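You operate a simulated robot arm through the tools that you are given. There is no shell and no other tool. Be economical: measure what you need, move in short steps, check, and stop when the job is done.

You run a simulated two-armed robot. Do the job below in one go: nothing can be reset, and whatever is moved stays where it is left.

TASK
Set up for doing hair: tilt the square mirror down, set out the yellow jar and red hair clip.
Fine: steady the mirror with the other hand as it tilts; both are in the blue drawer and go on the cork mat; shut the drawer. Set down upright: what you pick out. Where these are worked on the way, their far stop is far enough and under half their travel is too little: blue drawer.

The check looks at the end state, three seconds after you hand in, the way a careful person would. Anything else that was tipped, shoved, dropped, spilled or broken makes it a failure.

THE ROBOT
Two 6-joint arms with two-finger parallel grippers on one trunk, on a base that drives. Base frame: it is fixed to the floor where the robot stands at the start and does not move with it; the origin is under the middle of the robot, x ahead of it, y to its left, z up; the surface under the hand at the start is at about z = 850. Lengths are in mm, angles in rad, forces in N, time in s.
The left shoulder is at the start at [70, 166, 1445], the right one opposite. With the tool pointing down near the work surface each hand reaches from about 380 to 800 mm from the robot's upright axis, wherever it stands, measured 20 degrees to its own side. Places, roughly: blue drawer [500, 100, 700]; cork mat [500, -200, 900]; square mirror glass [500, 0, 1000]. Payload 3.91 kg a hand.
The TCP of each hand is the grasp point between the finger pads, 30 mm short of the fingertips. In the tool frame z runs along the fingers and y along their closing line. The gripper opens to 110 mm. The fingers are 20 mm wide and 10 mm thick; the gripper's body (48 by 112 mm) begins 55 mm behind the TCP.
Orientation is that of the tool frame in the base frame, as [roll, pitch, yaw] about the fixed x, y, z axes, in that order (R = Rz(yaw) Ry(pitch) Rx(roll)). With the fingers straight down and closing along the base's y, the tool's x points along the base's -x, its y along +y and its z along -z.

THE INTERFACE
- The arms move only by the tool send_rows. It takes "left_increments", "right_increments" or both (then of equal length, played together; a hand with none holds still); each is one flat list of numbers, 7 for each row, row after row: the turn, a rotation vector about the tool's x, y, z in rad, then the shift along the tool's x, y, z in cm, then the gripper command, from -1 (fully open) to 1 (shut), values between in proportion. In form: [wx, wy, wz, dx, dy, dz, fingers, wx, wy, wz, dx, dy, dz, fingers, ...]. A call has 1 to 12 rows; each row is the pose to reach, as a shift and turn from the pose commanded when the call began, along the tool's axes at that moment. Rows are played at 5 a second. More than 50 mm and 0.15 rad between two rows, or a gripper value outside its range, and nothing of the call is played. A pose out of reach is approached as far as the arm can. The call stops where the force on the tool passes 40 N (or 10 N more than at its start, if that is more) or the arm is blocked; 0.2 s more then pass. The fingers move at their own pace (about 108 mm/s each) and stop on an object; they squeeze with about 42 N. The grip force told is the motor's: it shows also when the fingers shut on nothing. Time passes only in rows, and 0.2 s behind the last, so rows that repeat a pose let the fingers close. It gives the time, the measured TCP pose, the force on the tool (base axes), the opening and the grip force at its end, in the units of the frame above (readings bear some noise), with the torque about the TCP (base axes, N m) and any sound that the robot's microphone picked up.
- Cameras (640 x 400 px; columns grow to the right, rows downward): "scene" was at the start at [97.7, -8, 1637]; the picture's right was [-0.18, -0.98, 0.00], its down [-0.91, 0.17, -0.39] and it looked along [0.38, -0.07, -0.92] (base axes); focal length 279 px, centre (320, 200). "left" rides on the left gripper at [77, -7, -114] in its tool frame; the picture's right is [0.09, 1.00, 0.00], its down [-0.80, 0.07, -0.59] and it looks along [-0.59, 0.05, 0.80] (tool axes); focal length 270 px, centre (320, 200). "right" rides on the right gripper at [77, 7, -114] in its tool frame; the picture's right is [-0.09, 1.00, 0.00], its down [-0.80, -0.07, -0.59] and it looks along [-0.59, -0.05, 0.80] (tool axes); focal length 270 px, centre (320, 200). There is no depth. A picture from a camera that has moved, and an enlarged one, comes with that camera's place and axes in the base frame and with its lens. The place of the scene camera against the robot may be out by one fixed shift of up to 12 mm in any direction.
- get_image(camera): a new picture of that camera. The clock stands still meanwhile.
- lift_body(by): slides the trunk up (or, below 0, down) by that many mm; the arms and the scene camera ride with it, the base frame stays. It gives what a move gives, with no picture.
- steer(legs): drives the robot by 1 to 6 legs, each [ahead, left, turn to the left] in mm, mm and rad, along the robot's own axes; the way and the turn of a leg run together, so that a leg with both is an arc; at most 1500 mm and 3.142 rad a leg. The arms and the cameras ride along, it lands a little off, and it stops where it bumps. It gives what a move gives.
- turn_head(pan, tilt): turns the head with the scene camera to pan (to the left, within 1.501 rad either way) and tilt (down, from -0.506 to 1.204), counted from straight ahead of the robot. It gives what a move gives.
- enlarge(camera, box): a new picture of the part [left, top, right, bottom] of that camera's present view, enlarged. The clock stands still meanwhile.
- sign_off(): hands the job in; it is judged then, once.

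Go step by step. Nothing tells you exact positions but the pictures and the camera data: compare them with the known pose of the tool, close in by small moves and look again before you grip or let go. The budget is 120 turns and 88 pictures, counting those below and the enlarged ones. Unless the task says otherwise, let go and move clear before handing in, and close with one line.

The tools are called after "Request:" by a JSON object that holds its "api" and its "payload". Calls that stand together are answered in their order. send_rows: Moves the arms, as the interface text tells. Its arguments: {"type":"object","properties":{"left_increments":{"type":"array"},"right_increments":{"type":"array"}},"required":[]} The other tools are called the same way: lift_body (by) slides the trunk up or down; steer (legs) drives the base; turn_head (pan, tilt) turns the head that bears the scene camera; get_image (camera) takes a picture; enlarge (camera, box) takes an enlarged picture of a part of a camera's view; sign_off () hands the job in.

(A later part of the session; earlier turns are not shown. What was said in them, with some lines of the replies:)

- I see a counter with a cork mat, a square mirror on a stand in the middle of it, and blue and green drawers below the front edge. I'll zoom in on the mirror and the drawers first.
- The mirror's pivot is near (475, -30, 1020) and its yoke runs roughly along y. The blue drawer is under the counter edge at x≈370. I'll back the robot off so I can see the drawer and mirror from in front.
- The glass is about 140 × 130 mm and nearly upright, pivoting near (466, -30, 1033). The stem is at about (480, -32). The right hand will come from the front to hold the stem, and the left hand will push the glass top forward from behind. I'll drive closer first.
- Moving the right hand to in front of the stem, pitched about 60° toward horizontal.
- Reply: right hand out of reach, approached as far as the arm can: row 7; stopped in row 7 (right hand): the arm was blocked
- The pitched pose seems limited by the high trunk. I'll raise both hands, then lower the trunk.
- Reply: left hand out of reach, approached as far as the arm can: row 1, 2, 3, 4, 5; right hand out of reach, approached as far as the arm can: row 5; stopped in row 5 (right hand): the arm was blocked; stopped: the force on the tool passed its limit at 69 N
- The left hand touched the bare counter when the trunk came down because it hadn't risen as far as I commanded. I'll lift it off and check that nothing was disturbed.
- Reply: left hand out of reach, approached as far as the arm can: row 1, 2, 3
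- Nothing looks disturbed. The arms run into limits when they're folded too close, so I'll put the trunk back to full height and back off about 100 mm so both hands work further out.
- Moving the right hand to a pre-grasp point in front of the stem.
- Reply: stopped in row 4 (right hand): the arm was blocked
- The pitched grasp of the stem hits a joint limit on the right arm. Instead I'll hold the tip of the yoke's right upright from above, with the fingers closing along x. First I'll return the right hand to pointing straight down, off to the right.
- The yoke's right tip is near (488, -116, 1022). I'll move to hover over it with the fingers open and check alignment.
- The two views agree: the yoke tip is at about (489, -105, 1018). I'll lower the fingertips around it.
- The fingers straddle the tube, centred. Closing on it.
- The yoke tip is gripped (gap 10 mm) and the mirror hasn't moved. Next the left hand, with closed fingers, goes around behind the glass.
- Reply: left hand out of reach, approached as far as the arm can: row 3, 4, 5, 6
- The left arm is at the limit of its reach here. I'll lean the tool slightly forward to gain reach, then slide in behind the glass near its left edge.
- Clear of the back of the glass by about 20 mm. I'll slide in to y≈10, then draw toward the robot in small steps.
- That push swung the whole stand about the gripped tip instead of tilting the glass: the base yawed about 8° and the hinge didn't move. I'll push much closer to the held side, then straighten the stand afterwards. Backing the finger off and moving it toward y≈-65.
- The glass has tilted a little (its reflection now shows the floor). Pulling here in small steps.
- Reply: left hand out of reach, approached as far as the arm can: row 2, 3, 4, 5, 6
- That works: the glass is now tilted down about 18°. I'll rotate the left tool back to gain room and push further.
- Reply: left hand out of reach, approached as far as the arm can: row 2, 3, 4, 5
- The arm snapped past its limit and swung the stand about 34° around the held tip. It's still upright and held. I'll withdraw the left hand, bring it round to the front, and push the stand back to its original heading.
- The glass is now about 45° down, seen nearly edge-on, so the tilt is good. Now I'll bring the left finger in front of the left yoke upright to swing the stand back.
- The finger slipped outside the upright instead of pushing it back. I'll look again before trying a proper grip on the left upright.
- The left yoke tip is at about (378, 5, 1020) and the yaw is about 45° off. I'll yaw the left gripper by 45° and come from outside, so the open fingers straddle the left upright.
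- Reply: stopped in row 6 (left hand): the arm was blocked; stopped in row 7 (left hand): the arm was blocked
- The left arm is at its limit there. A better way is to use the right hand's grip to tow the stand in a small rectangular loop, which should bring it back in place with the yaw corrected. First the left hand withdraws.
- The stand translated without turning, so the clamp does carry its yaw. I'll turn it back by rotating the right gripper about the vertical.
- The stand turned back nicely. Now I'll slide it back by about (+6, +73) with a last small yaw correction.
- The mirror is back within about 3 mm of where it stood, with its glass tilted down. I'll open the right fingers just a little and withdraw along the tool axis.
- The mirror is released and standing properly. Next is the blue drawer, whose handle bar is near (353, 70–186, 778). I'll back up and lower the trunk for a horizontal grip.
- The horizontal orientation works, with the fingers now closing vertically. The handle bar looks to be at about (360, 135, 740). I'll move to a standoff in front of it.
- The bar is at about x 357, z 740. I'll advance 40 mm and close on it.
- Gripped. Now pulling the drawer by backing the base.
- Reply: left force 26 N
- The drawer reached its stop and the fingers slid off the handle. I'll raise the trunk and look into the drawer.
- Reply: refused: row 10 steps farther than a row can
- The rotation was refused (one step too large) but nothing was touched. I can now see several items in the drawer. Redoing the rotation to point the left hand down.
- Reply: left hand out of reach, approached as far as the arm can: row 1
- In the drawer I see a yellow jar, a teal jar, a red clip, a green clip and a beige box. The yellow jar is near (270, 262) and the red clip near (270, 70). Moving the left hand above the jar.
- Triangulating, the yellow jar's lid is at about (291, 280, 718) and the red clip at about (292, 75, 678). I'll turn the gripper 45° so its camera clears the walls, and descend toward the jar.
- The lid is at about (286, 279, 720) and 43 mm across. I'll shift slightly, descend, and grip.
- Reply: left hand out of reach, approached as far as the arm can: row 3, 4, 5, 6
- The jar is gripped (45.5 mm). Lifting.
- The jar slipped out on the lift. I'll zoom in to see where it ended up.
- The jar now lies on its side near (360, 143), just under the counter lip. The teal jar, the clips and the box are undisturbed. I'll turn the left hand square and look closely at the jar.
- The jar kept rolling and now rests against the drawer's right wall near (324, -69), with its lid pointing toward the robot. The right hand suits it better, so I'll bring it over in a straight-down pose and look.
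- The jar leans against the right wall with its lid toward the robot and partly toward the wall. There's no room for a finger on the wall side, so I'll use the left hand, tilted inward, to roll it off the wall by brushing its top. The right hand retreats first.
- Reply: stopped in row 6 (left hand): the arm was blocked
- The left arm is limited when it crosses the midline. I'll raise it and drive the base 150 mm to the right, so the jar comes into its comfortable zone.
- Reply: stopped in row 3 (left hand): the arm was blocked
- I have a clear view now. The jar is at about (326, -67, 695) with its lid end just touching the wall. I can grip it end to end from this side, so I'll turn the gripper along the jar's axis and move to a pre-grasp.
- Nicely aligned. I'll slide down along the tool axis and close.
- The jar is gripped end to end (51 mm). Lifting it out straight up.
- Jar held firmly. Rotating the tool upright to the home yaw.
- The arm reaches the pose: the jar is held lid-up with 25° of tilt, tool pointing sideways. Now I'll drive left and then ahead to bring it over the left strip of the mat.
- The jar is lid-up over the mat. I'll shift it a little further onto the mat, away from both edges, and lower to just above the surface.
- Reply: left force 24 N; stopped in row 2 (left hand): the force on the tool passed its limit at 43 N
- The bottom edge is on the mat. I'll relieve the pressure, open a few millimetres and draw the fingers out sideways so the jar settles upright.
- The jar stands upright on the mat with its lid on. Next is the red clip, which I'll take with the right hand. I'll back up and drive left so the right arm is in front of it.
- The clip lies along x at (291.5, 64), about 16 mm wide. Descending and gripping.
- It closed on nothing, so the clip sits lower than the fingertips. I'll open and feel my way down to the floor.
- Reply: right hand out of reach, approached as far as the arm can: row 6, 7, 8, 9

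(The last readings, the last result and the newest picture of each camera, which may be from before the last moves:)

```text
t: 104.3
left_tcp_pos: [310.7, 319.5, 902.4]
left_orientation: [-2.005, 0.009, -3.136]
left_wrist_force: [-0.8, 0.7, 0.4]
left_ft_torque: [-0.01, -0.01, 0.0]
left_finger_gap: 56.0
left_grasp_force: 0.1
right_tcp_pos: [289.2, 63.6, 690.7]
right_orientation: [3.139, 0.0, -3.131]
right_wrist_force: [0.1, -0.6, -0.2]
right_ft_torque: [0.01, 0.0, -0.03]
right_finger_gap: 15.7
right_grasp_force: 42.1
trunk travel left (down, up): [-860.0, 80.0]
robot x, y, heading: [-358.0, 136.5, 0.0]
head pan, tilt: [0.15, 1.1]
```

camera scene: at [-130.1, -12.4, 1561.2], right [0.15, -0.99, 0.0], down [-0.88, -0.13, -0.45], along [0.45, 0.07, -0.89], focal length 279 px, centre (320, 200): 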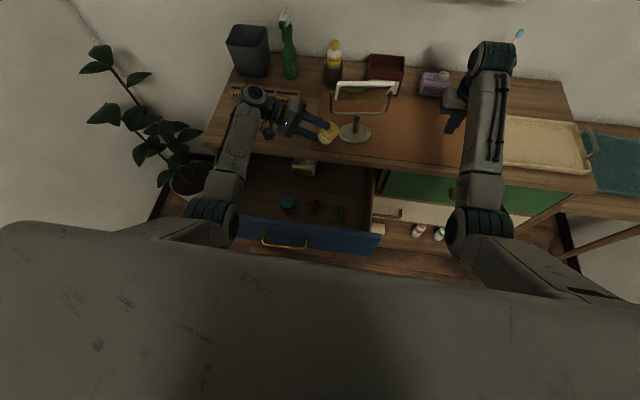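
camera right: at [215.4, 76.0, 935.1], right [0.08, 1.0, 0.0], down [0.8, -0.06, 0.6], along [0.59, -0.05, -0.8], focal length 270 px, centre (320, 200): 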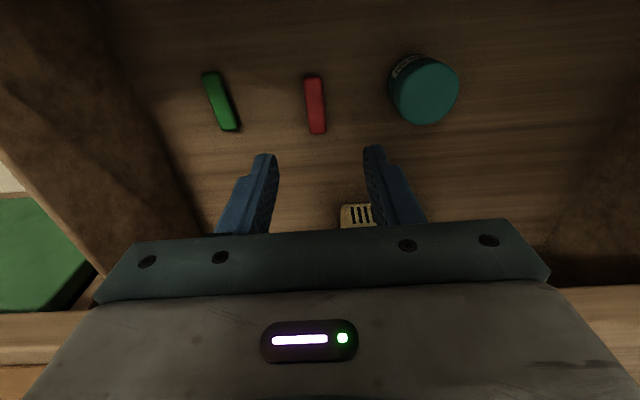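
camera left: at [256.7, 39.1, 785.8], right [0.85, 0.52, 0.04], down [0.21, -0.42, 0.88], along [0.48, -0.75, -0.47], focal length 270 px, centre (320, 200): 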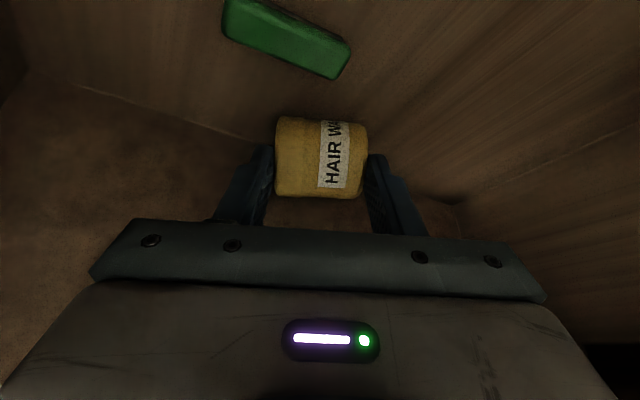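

The clip is gripped (15.7 mm). Lifting.

Request:
{"api": "send_rows", "payload": {"right_increments": [0, 0, 0, 0, 0, -2, 1, 0, 0, 0, 0, 0, -5, 1, 0, 0, 0, 0, 0, -9, 1, 0, 0, 0, 0, 0, -13.5, 1, 0, 0, 0, 0, 0, -18, 1, 0, 0, 0, 0, 0, -22, 1]}}

Request:
{"api": "get_image", "payload": {"camera": "right"}}

```text
t: 105.7
left_tcp_pos: [310.4, 321.0, 901.2]
left_orientation: [-2.004, 0.007, -3.136]
left_wrist_force: [0.6, 0.3, -0.6]
left_ft_torque: [-0.02, 0.0, 0.0]
left_finger_gap: 56.1
left_grasp_force: 0.1
right_tcp_pos: [289.3, 62.7, 912.0]
right_orientation: [-3.139, -0.001, -3.136]
right_wrist_force: [0.3, -0.6, -0.3]
right_ft_torque: [0.01, -0.03, 0.02]
right_finger_gap: 15.8
right_grasp_force: 41.9
trunk travel left (down, up): [-860.0, 80.0]
robot x, y, heading: [-356.0, 136.8, 0.003]
head pan, tilt: [0.15, 1.1]
```

```text
4 pictures are left
camera right: at [212.8, 70.5, 1026.8], right [0.08, 1.0, 0.0], down [0.8, -0.06, 0.59], along [0.59, -0.05, -0.8], focal length 270 px, centre (320, 200)
```

right: 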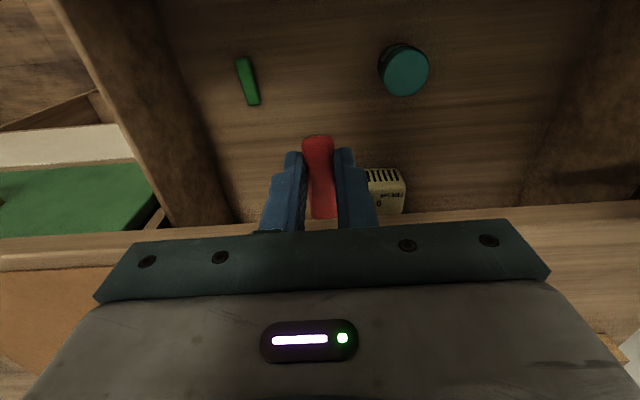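

The clip is held level. I'll move the left hand out of the way first, then drive right and ahead to bring the clip over the mat's right side.

Request:
{"api": "send_rows", "payload": {"left_increments": [0, 0, 0, 0, -0.4, -3.9, 0, 0, 0, 0, 0, -0.8, -7.8, 0, 0, 0, 0, 0, -1.2, -11.6, 0]}}

Request:
{"api": "steer", "payload": {"legs": [[0, -240, 0], [60, 0, 0]]}}

```text
t: 106.5
left_tcp_pos: [309.4, 421.5, 962.4]
left_orientation: [-2.003, 0.01, -3.134]
left_wrist_force: [1.0, 0.5, 0.7]
left_ft_torque: [-0.03, -0.02, 0.0]
left_finger_gap: 55.0
left_grasp_force: 0.0
right_tcp_pos: [290.4, 63.7, 912.8]
right_orientation: [-3.141, 0.002, -3.133]
right_wrist_force: [-0.5, -0.7, -0.1]
right_ft_torque: [0.01, -0.01, -0.02]
right_finger_gap: 15.6
right_grasp_force: 42.1
trunk travel left (down, up): [-860.0, 80.0]
robot x, y, heading: [-355.6, 135.3, -0.001]
head pan, tilt: [0.15, 1.1]
```

```text
t: 108.8
left_tcp_pos: [364.5, 186.0, 964.9]
left_orientation: [-2.006, 0.014, -3.132]
left_wrist_force: [-0.1, 0.0, -0.1]
left_ft_torque: [0.02, 0.0, 0.04]
left_finger_gap: 55.1
left_grasp_force: 0.2
right_tcp_pos: [344.8, -171.6, 916.0]
right_orientation: [-3.141, 0.005, -3.13]
right_wrist_force: [-0.3, 0.9, -0.4]
right_ft_torque: [0.0, -0.06, 0.0]
right_finger_gap: 15.7
right_grasp_force: 41.6
trunk travel left (down, up): [-860.0, 80.0]
robot x, y, heading: [-298.7, -102.7, 0.001]
head pan, tilt: [0.15, 1.1]
```

Request:
{"api": "send_rows", "payload": {"right_increments": [0, 0, 0, -3.7, -1.3, 0, 1, 0, 0, 0, -7.4, -2.6, 0, 1, 0, 0, 0, -11, -4, 0, 1, 0, 0, 0, -11, -4, 1.2, 1, 0, 0, 0, -11, -4, 2.0, 1, 0, 0, 0, -11, -4, 2.4, 1, 0, 0, 0, -11, -4, 2.6, 1]}}

```text
t: 110.4
left_tcp_pos: [368.4, 185.2, 960.4]
left_orientation: [-2.004, 0.009, -3.131]
left_wrist_force: [0.1, -0.2, -1.0]
left_ft_torque: [0.02, 0.0, 0.01]
left_finger_gap: 54.9
left_grasp_force: 0.0
right_tcp_pos: [457.4, -211.1, 886.3]
right_orientation: [3.141, -0.001, -3.13]
right_wrist_force: [0.1, 0.3, 0.3]
right_ft_torque: [-0.01, -0.01, 0.0]
right_finger_gap: 15.6
right_grasp_force: 42.1
trunk travel left (down, up): [-860.0, 80.0]
robot x, y, heading: [-295.5, -105.1, -0.001]
head pan, tilt: [0.15, 1.1]
```

No contact yet. Lowering in 1 mm steps.

Request:
{"api": "send_rows", "payload": {"right_increments": [0, 0, 0, 0, 0, 0.1, 1, 0, 0, 0, 0, 0, 0.2, 1, 0, 0, 0, 0, 0, 0.3, 1]}}

Request:
{"api": "enlarge", "payload": {"camera": "right", "box": [240, 100, 400, 220]}}

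```text
t: 111.2
left_tcp_pos: [366.8, 186.4, 961.6]
left_orientation: [-2.007, 0.012, -3.131]
left_wrist_force: [-0.1, 0.0, 0.0]
left_ft_torque: [-0.04, 0.0, 0.0]
left_finger_gap: 55.2
left_grasp_force: 0.0
right_tcp_pos: [458.5, -211.2, 886.2]
right_orientation: [-3.14, 0.005, -3.132]
right_wrist_force: [-0.1, 1.7, 11.4]
right_ft_torque: [0.01, 0.1, 0.03]
right_finger_gap: 15.6
right_grasp_force: 41.8
trunk travel left (down, up): [-860.0, 80.0]
robot x, y, heading: [-300.4, -99.9, 0.005]
head pan, tilt: [0.15, 1.1]
```

```text
3.33 times, centred on (320, 160) of right
camera zoom: at [381.7, -203.9, 1000.2], right [0.08, 1.0, 0.0], down [0.8, -0.06, 0.6], along [0.6, -0.05, -0.8], focal length 901 px, centre (320, 333)
```

zoom: 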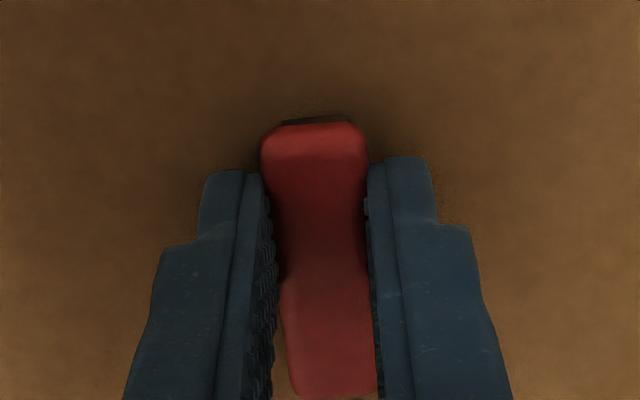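

The clip has contacted the mat (11 N). Releasing and rising.

Request:
{"api": "send_rows", "payload": {"right_increments": [0, 0, 0, 0, 0, -0.1, 1, 0, 0, 0, 0, 0, -0.1, 0.6, 0, 0, 0, 0, 0, -0.1, 0.4, 0, 0, 0, 0, 0, -4, 0.4, 0, 0, 0, 0, 0, -8, 0.4, 0, 0, 0, 3, -3, -10, 0.4, 0, 0, 0, 7, -6, -11, 0.4]}}

Request:
{"api": "enlarge", "payload": {"camera": "scene", "box": [240, 60, 520, 240]}}

```text
refused: row 7 steps farther than a row can; nothing moved
```

```text
2.22 times, centred on (380, 150) of scene
camera zoom: at [-198.0, -88.7, 1561.3], right [0.15, -0.99, 0.0], down [-0.88, -0.14, -0.46], along [0.45, 0.07, -0.89], focal length 620 px, centre (187, 311)
```

zoom: 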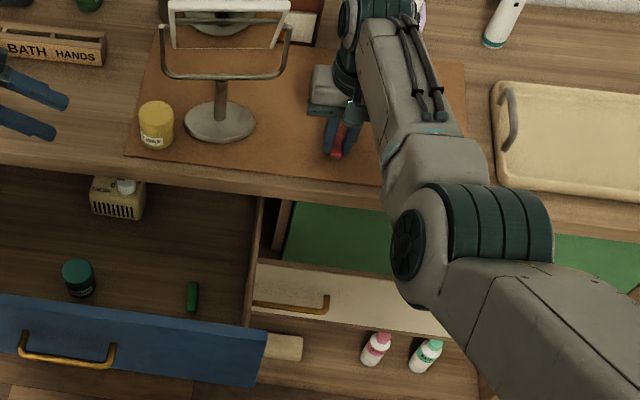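

The release was refused for its step size, but the clip is well inside the mat. Redoing the release with smaller steps.

Request:
{"api": "send_rows", "payload": {"right_increments": [0, 0, 0, 0, 0, -0.1, 1, 0, 0, 0, 0, 0, -0.1, 0.6, 0, 0, 0, 0, 0, -0.1, 0.4, 0, 0, 0, 0, 0, -4, 0.4, 0, 0, 0, 0, 0, -8, 0.4, 0, 0, 0, 3, -2, -10, 0.4]}}

```text
t: 112.6
left_tcp_pos: [367.6, 185.6, 961.5]
left_orientation: [-2.008, 0.011, -3.132]
left_wrist_force: [-0.5, -0.8, -1.0]
left_ft_torque: [0.01, -0.03, 0.03]
left_finger_gap: 55.1
left_grasp_force: 0.0
right_tcp_pos: [432.2, -235.5, 985.4]
right_orientation: [3.141, 0.002, -3.13]
right_wrist_force: [-0.2, 0.0, 0.6]
right_ft_torque: [0.02, 0.01, 0.0]
right_finger_gap: 32.9
right_grasp_force: 0.0
trunk travel left (down, up): [-860.0, 80.0]
robot x, y, heading: [-298.3, -102.0, 0.003]
head pan, tilt: [0.15, 1.1]
```

Both hands are clear of the clip. Next I close the drawer: I'll return the left hand to pointing straight down while backing away.

Request:
{"api": "send_rows", "payload": {"left_increments": [-0.141, 0, 0, 0, 0, 0, 1, -0.282, 0, 0, 0, 0, 0, 1, -0.423, 0, 0, 0, 0, 0, 1, -0.565, 0, 0, 0, 0, 0, 1, -0.706, 0, 0, 0, 0, 0, 1, -0.847, 0, 0, 0, 0, 0, 1, -0.988, 0, 0, 0, 0, 0, 1, -1.13, 0, 0, 0, 0, 0, 1]}}

Request:
{"api": "steer", "payload": {"legs": [[-370, 0, 0], [0, 100, 0]]}}

```text
t: 114.4
left_tcp_pos: [368.9, 185.2, 963.2]
left_orientation: [-3.139, 0.009, -3.13]
left_wrist_force: [0.2, -0.2, 0.4]
left_ft_torque: [0.02, -0.03, -0.03]
left_finger_gap: 0.0
left_grasp_force: 37.3
right_tcp_pos: [432.0, -236.9, 986.1]
right_orientation: [3.141, 0.001, -3.132]
right_wrist_force: [0.4, 0.6, -0.1]
right_ft_torque: [0.01, -0.01, 0.01]
right_finger_gap: 32.6
right_grasp_force: 0.1
trunk travel left (down, up): [-860.0, 80.0]
robot x, y, heading: [-299.0, -99.2, 0.006]
head pan, tilt: [0.15, 1.1]
```

```text
t: 117.6
left_tcp_pos: [-6.0, 280.1, 964.1]
left_orientation: [-3.136, 0.008, -3.138]
left_wrist_force: [-0.2, 0.0, 0.2]
left_ft_torque: [0.03, 0.01, 0.03]
left_finger_gap: 0.1
left_grasp_force: 37.9
right_tcp_pos: [56.1, -142.7, 984.3]
right_orientation: [3.14, 0.002, -3.139]
right_wrist_force: [0.9, -0.3, 0.6]
right_ft_torque: [0.01, -0.04, 0.01]
right_finger_gap: 33.0
right_grasp_force: 0.1
trunk travel left (down, up): [-860.0, 80.0]
robot x, y, heading: [-670.7, -3.8, -0.004]
head pan, tilt: [0.15, 1.1]
```

Request:
{"api": "send_rows", "payload": {"left_increments": [0, 0, 0.143, 0, 0, 0, 1, 0, 0, 0.286, 0, 0, 0, 1, 0, 0, 0.429, 0, 0, 0, 1, 0, 0, 0.571, 0, 0, 0, 1, 0, 0, 0.714, 0, 0, 0, 1, 0, 0, 0.857, 0, 0, 0, 1, 0, 0, 1.0, 0, 0, 0, 1, 0, 0, 1.143, 0, 0, 0, 1, 0, 0, 1.286, 0, 0, 0, 1, 0, 0, 1.428, 0, 0, 0, 1, 0, 0, 1.571, 0, 0, 0, 1]}}

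Request:
{"api": "lift_body", "payload": {"by": -140}}

```text
t: 120.0
left_tcp_pos: [-7.2, 282.1, 960.9]
left_orientation: [3.133, 0.006, 1.572]
left_wrist_force: [0.1, 0.6, -0.5]
left_ft_torque: [-0.01, -0.01, -0.03]
left_finger_gap: 0.1
left_grasp_force: 37.4
right_tcp_pos: [55.4, -140.5, 983.5]
right_orientation: [-3.141, 0.001, -3.137]
right_wrist_force: [-0.7, 0.3, 0.3]
right_ft_torque: [0.03, 0.01, -0.03]
right_finger_gap: 32.9
right_grasp_force: 0.1
trunk travel left (down, up): [-860.0, 80.0]
robot x, y, heading: [-672.2, -5.6, -0.002]
head pan, tilt: [0.15, 1.1]
```

```text
t: 121.6
left_tcp_pos: [-5.9, 282.6, 821.8]
left_orientation: [3.134, 0.007, 1.573]
left_wrist_force: [0.2, -0.1, -0.2]
left_ft_torque: [0.02, 0.02, 0.01]
left_finger_gap: 0.0
left_grasp_force: 38.3
right_tcp_pos: [56.7, -140.3, 844.8]
right_orientation: [-3.14, 0.0, -3.136]
right_wrist_force: [-0.3, 0.7, 1.0]
right_ft_torque: [-0.03, 0.02, -0.03]
right_finger_gap: 33.0
right_grasp_force: 0.1
trunk travel left (down, up): [-720.0, 220.0]
robot x, y, heading: [-674.1, -0.6, 0.001]
head pan, tilt: [0.15, 1.1]
```

Request:
{"api": "send_rows", "payload": {"left_increments": [-0.143, 0, 0, -1.46, 0.6, 0.37, 1, -0.286, 0, 0, -2.92, 1.2, 0.74, 1, -0.429, 0, 0, -4.38, 1.8, 1.11, 1, -0.572, 0, 0, -5.84, 2.4, 1.48, 1, -0.715, 0, 0, -7.3, 3.0, 1.85, 1, -0.858, 0, 0, -8.76, 3.6, 2.22, 1, -1.001, 0, 0, -10.22, 4.2, 2.59, 1, -1.144, 0, 0, -11.68, 4.8, 2.96, 1, -1.287, 0, 0, -13.14, 5.4, 3.33, 1, -1.43, 0, 0, -14.6, 6.0, 3.7, 1]}}

```text
t: 123.8
left_tcp_pos: [55.9, 136.6, 786.7]
left_orientation: [1.702, 0.007, 1.571]
left_wrist_force: [-0.2, 0.0, 0.0]
left_ft_torque: [0.01, -0.02, 0.01]
left_finger_gap: 0.0
left_grasp_force: 37.6
right_tcp_pos: [55.7, -140.2, 844.5]
right_orientation: [3.141, 0.001, -3.139]
right_wrist_force: [0.0, 0.6, 1.0]
right_ft_torque: [0.0, -0.01, 0.0]
right_finger_gap: 32.8
right_grasp_force: 0.1
trunk travel left (down, up): [-720.0, 220.0]
robot x, y, heading: [-678.7, -0.4, -0.001]
head pan, tilt: [0.15, 1.1]
```

Request:
{"api": "send_rows", "payload": {"right_increments": [0, 0, 0, 0, 0, -4, 1, 0, 0, 0, 0, -1, -8, 1]}}

Request:
{"api": "steer", "payload": {"legs": [[200, 0, 0]]}}

```text
t: 124.4
left_tcp_pos: [54.9, 136.1, 787.0]
left_orientation: [1.702, 0.006, 1.574]
left_wrist_force: [0.7, 0.0, -0.5]
left_ft_torque: [-0.01, -0.01, 0.03]
left_finger_gap: 0.0
left_grasp_force: 37.2
right_tcp_pos: [56.8, -149.6, 926.6]
right_orientation: [3.141, 0.001, -3.137]
right_wrist_force: [-0.7, 0.1, 0.4]
right_ft_torque: [-0.02, 0.0, 0.02]
right_finger_gap: 0.1
right_grasp_force: 37.1
trunk travel left (down, up): [-720.0, 220.0]
robot x, y, heading: [-669.2, -0.5, -0.003]
head pan, tilt: [0.15, 1.1]
```

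```text
t: 126.0
left_tcp_pos: [248.4, 132.4, 787.9]
left_orientation: [1.702, 0.006, 1.57]
left_wrist_force: [-0.1, -0.4, -0.1]
left_ft_torque: [0.02, 0.0, 0.01]
left_finger_gap: 0.0
left_grasp_force: 38.0
right_tcp_pos: [250.2, -151.8, 927.2]
right_orientation: [-3.14, 0.0, 3.141]
right_wrist_force: [-0.1, 0.6, 1.1]
right_ft_torque: [-0.02, 0.04, -0.01]
right_finger_gap: 0.0
right_grasp_force: 37.8
trunk travel left (down, up): [-720.0, 220.0]
robot x, y, heading: [-481.2, -2.6, -0.004]
head pan, tilt: [0.15, 1.1]
```

Request:
{"api": "steer", "payload": {"legs": [[95, 0, 0]]}}

Request:
{"api": "steer", "payload": {"legs": [[15, 0, 0]]}}

```text
t: 127.1
left_tcp_pos: [345.3, 131.4, 787.9]
left_orientation: [1.703, 0.005, 1.57]
left_wrist_force: [0.3, 0.4, 0.1]
left_ft_torque: [-0.01, 0.0, 0.0]
left_finger_gap: 0.0
left_grasp_force: 37.3
right_tcp_pos: [347.0, -155.0, 927.1]
right_orientation: [-3.14, -0.001, 3.14]
right_wrist_force: [-0.3, 0.6, -0.8]
right_ft_torque: [-0.02, 0.02, 0.01]
right_finger_gap: 0.0
right_grasp_force: 37.6
trunk travel left (down, up): [-720.0, 220.0]
robot x, y, heading: [-382.5, -2.6, -0.01]
head pan, tilt: [0.15, 1.1]
```

```text
t: 127.9
left_tcp_pos: [356.7, 130.2, 788.4]
left_orientation: [1.702, 0.006, 1.569]
left_wrist_force: [0.0, -0.2, 0.2]
left_ft_torque: [-0.01, 0.0, 0.0]
left_finger_gap: 0.0
left_grasp_force: 37.8
right_tcp_pos: [358.8, -153.7, 927.9]
right_orientation: [-3.14, 0.004, 3.14]
right_wrist_force: [-0.7, -0.5, 0.3]
right_ft_torque: [-0.01, -0.02, 0.0]
right_finger_gap: 0.0
right_grasp_force: 38.0
trunk travel left (down, up): [-720.0, 220.0]
robot x, y, heading: [-371.7, -4.4, -0.007]
head pan, tilt: [0.15, 1.1]
```

Request:
{"api": "send_rows", "payload": {"left_increments": [0, 0, 0, 0, 0, 0.4, 1, 0, 0, 0, 0, 0, 0.8, 1, 0, 0, 0, 0, 0, 1.2, 1, 0, 0, 0, 0, 0, 1.6, 1]}}

Request:
{"api": "get_image", "payload": {"camera": "left"}}

```text
t: 128.9
left_tcp_pos: [366.9, 129.3, 786.3]
left_orientation: [1.703, 0.007, 1.569]
left_wrist_force: [-23.8, 1.2, 8.7]
left_ft_torque: [-0.06, -0.4, 0.03]
left_finger_gap: 0.1
left_grasp_force: 37.7
right_tcp_pos: [355.5, -153.9, 928.7]
right_orientation: [3.142, 0.005, 3.141]
right_wrist_force: [0.0, 0.3, -0.3]
right_ft_torque: [0.01, -0.04, -0.01]
right_finger_gap: 0.0
right_grasp_force: 37.8
trunk travel left (down, up): [-720.0, 220.0]
robot x, y, heading: [-372.6, -5.6, -0.01]
head pan, tilt: [0.15, 1.1]
stopped in row 4 (left hand): the force on the tool passed its limit at 44 N (the readings are from after the stop); the commanded pose is now the measured one
```

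```text
1 pictures are left
camera left: at [252.4, 208.1, 794.8], right [0.13, 0.1, 0.99], down [-0.58, -0.8, 0.15], along [0.8, -0.59, -0.05], focal length 270 px, centre (320, 200)
```

left: 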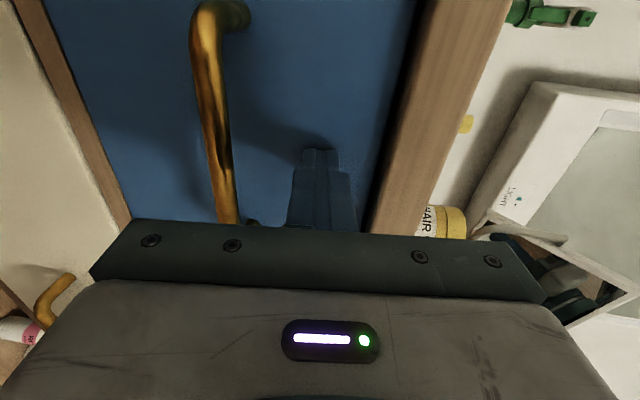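

The drawer hit a hard stop and sits flush under the counter. Backing away and taking one last look.

Request:
{"api": "send_rows", "payload": {"left_increments": [0, 0, 0, 0, 0, -2, 1, 0, 0, 0, 0, 0, -5, 1]}}

Request:
{"api": "steer", "payload": {"legs": [[-250, 0, 0]]}}

Request:
{"api": "turn_head", "payload": {"pan": 0.0, "tilt": 0.75}}

Request:
{"api": "enlarge", "payload": {"camera": "scene", "box": [180, 30, 460, 230]}}

```text
t: 129.5
left_tcp_pos: [323.0, 130.9, 790.3]
left_orientation: [1.708, 0.006, 1.57]
left_wrist_force: [-0.1, -0.3, 0.0]
left_ft_torque: [0.01, 0.02, -0.05]
left_finger_gap: 0.0
left_grasp_force: 37.3
right_tcp_pos: [359.2, -154.4, 928.6]
right_orientation: [3.141, 0.004, 3.14]
right_wrist_force: [0.0, -0.2, -0.4]
right_ft_torque: [0.03, 0.01, 0.01]
right_finger_gap: 0.2
right_grasp_force: 36.7
trunk travel left (down, up): [-720.0, 220.0]
robot x, y, heading: [-373.2, -4.7, -0.007]
head pan, tilt: [0.15, 1.1]
```

```text
t: 131.3
left_tcp_pos: [76.3, 132.6, 787.5]
left_orientation: [1.711, 0.007, 1.569]
left_wrist_force: [0.7, -0.2, 0.2]
left_ft_torque: [-0.03, -0.03, 0.01]
left_finger_gap: 0.0
left_grasp_force: 37.6
right_tcp_pos: [113.4, -153.3, 926.2]
right_orientation: [-3.14, 0.0, 3.139]
right_wrist_force: [-0.6, -0.1, -0.9]
right_ft_torque: [0.01, -0.01, 0.0]
right_finger_gap: 0.1
right_grasp_force: 38.0
trunk travel left (down, up): [-720.0, 220.0]
robot x, y, heading: [-616.6, 0.2, -0.012]
head pan, tilt: [0.15, 1.1]
```

```text
t: 132.1
left_tcp_pos: [77.3, 132.7, 788.3]
left_orientation: [1.709, 0.006, 1.569]
left_wrist_force: [-0.1, 0.1, 0.3]
left_ft_torque: [0.01, 0.0, -0.01]
left_finger_gap: 0.0
left_grasp_force: 38.6
right_tcp_pos: [113.6, -153.0, 926.5]
right_orientation: [-3.139, -0.001, 3.14]
right_wrist_force: [-0.3, 0.0, 0.8]
right_ft_torque: [0.02, -0.03, -0.05]
right_finger_gap: 0.1
right_grasp_force: 37.2
trunk travel left (down, up): [-720.0, 220.0]
robot x, y, heading: [-615.9, -4.3, -0.01]
head pan, tilt: [0.0, 0.75]
```

```text
2.00 times, centred on (320, 130) of scene
camera zoom: at [-493.9, -0.1, 1446.6], right [-0.01, -1.0, 0.0], down [-0.68, 0.01, -0.73], along [0.73, -0.01, -0.68], focal length 558 px, centre (320, 340)
```

zoom: 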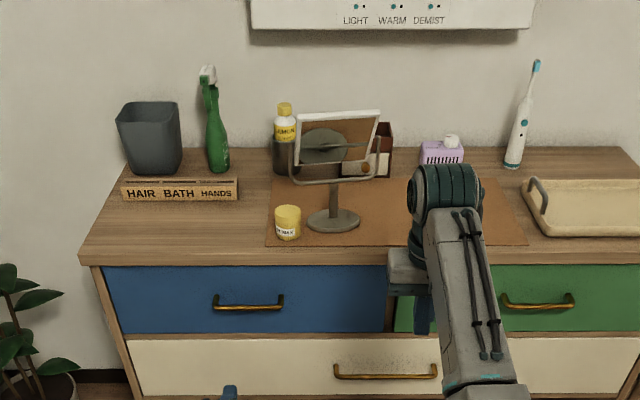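

The last picture shows the blue drawer shut flush, the mirror tilted down and standing, and the jar upright on the mat. The clip, hidden here behind the right arm, was seen on the mat just before I let go of it. Both hands are clear, so I'm handing in.

Request:
{"api": "sign_off", "payload": {}}

```text
The job is handed in.
```

I handed the job in with the mirror tilted down, the yellow jar and red clip on the cork mat, and the blue drawer shut, but it didn't go cleanly. The jar slipped from my grip and rolled in the drawer before I stood it up on the mat. The mirror's stand also swung round while I tilted it; I slid it back to within about 3 mm. The clip was on the mat just before I let go, but it was hidden in my last picture.
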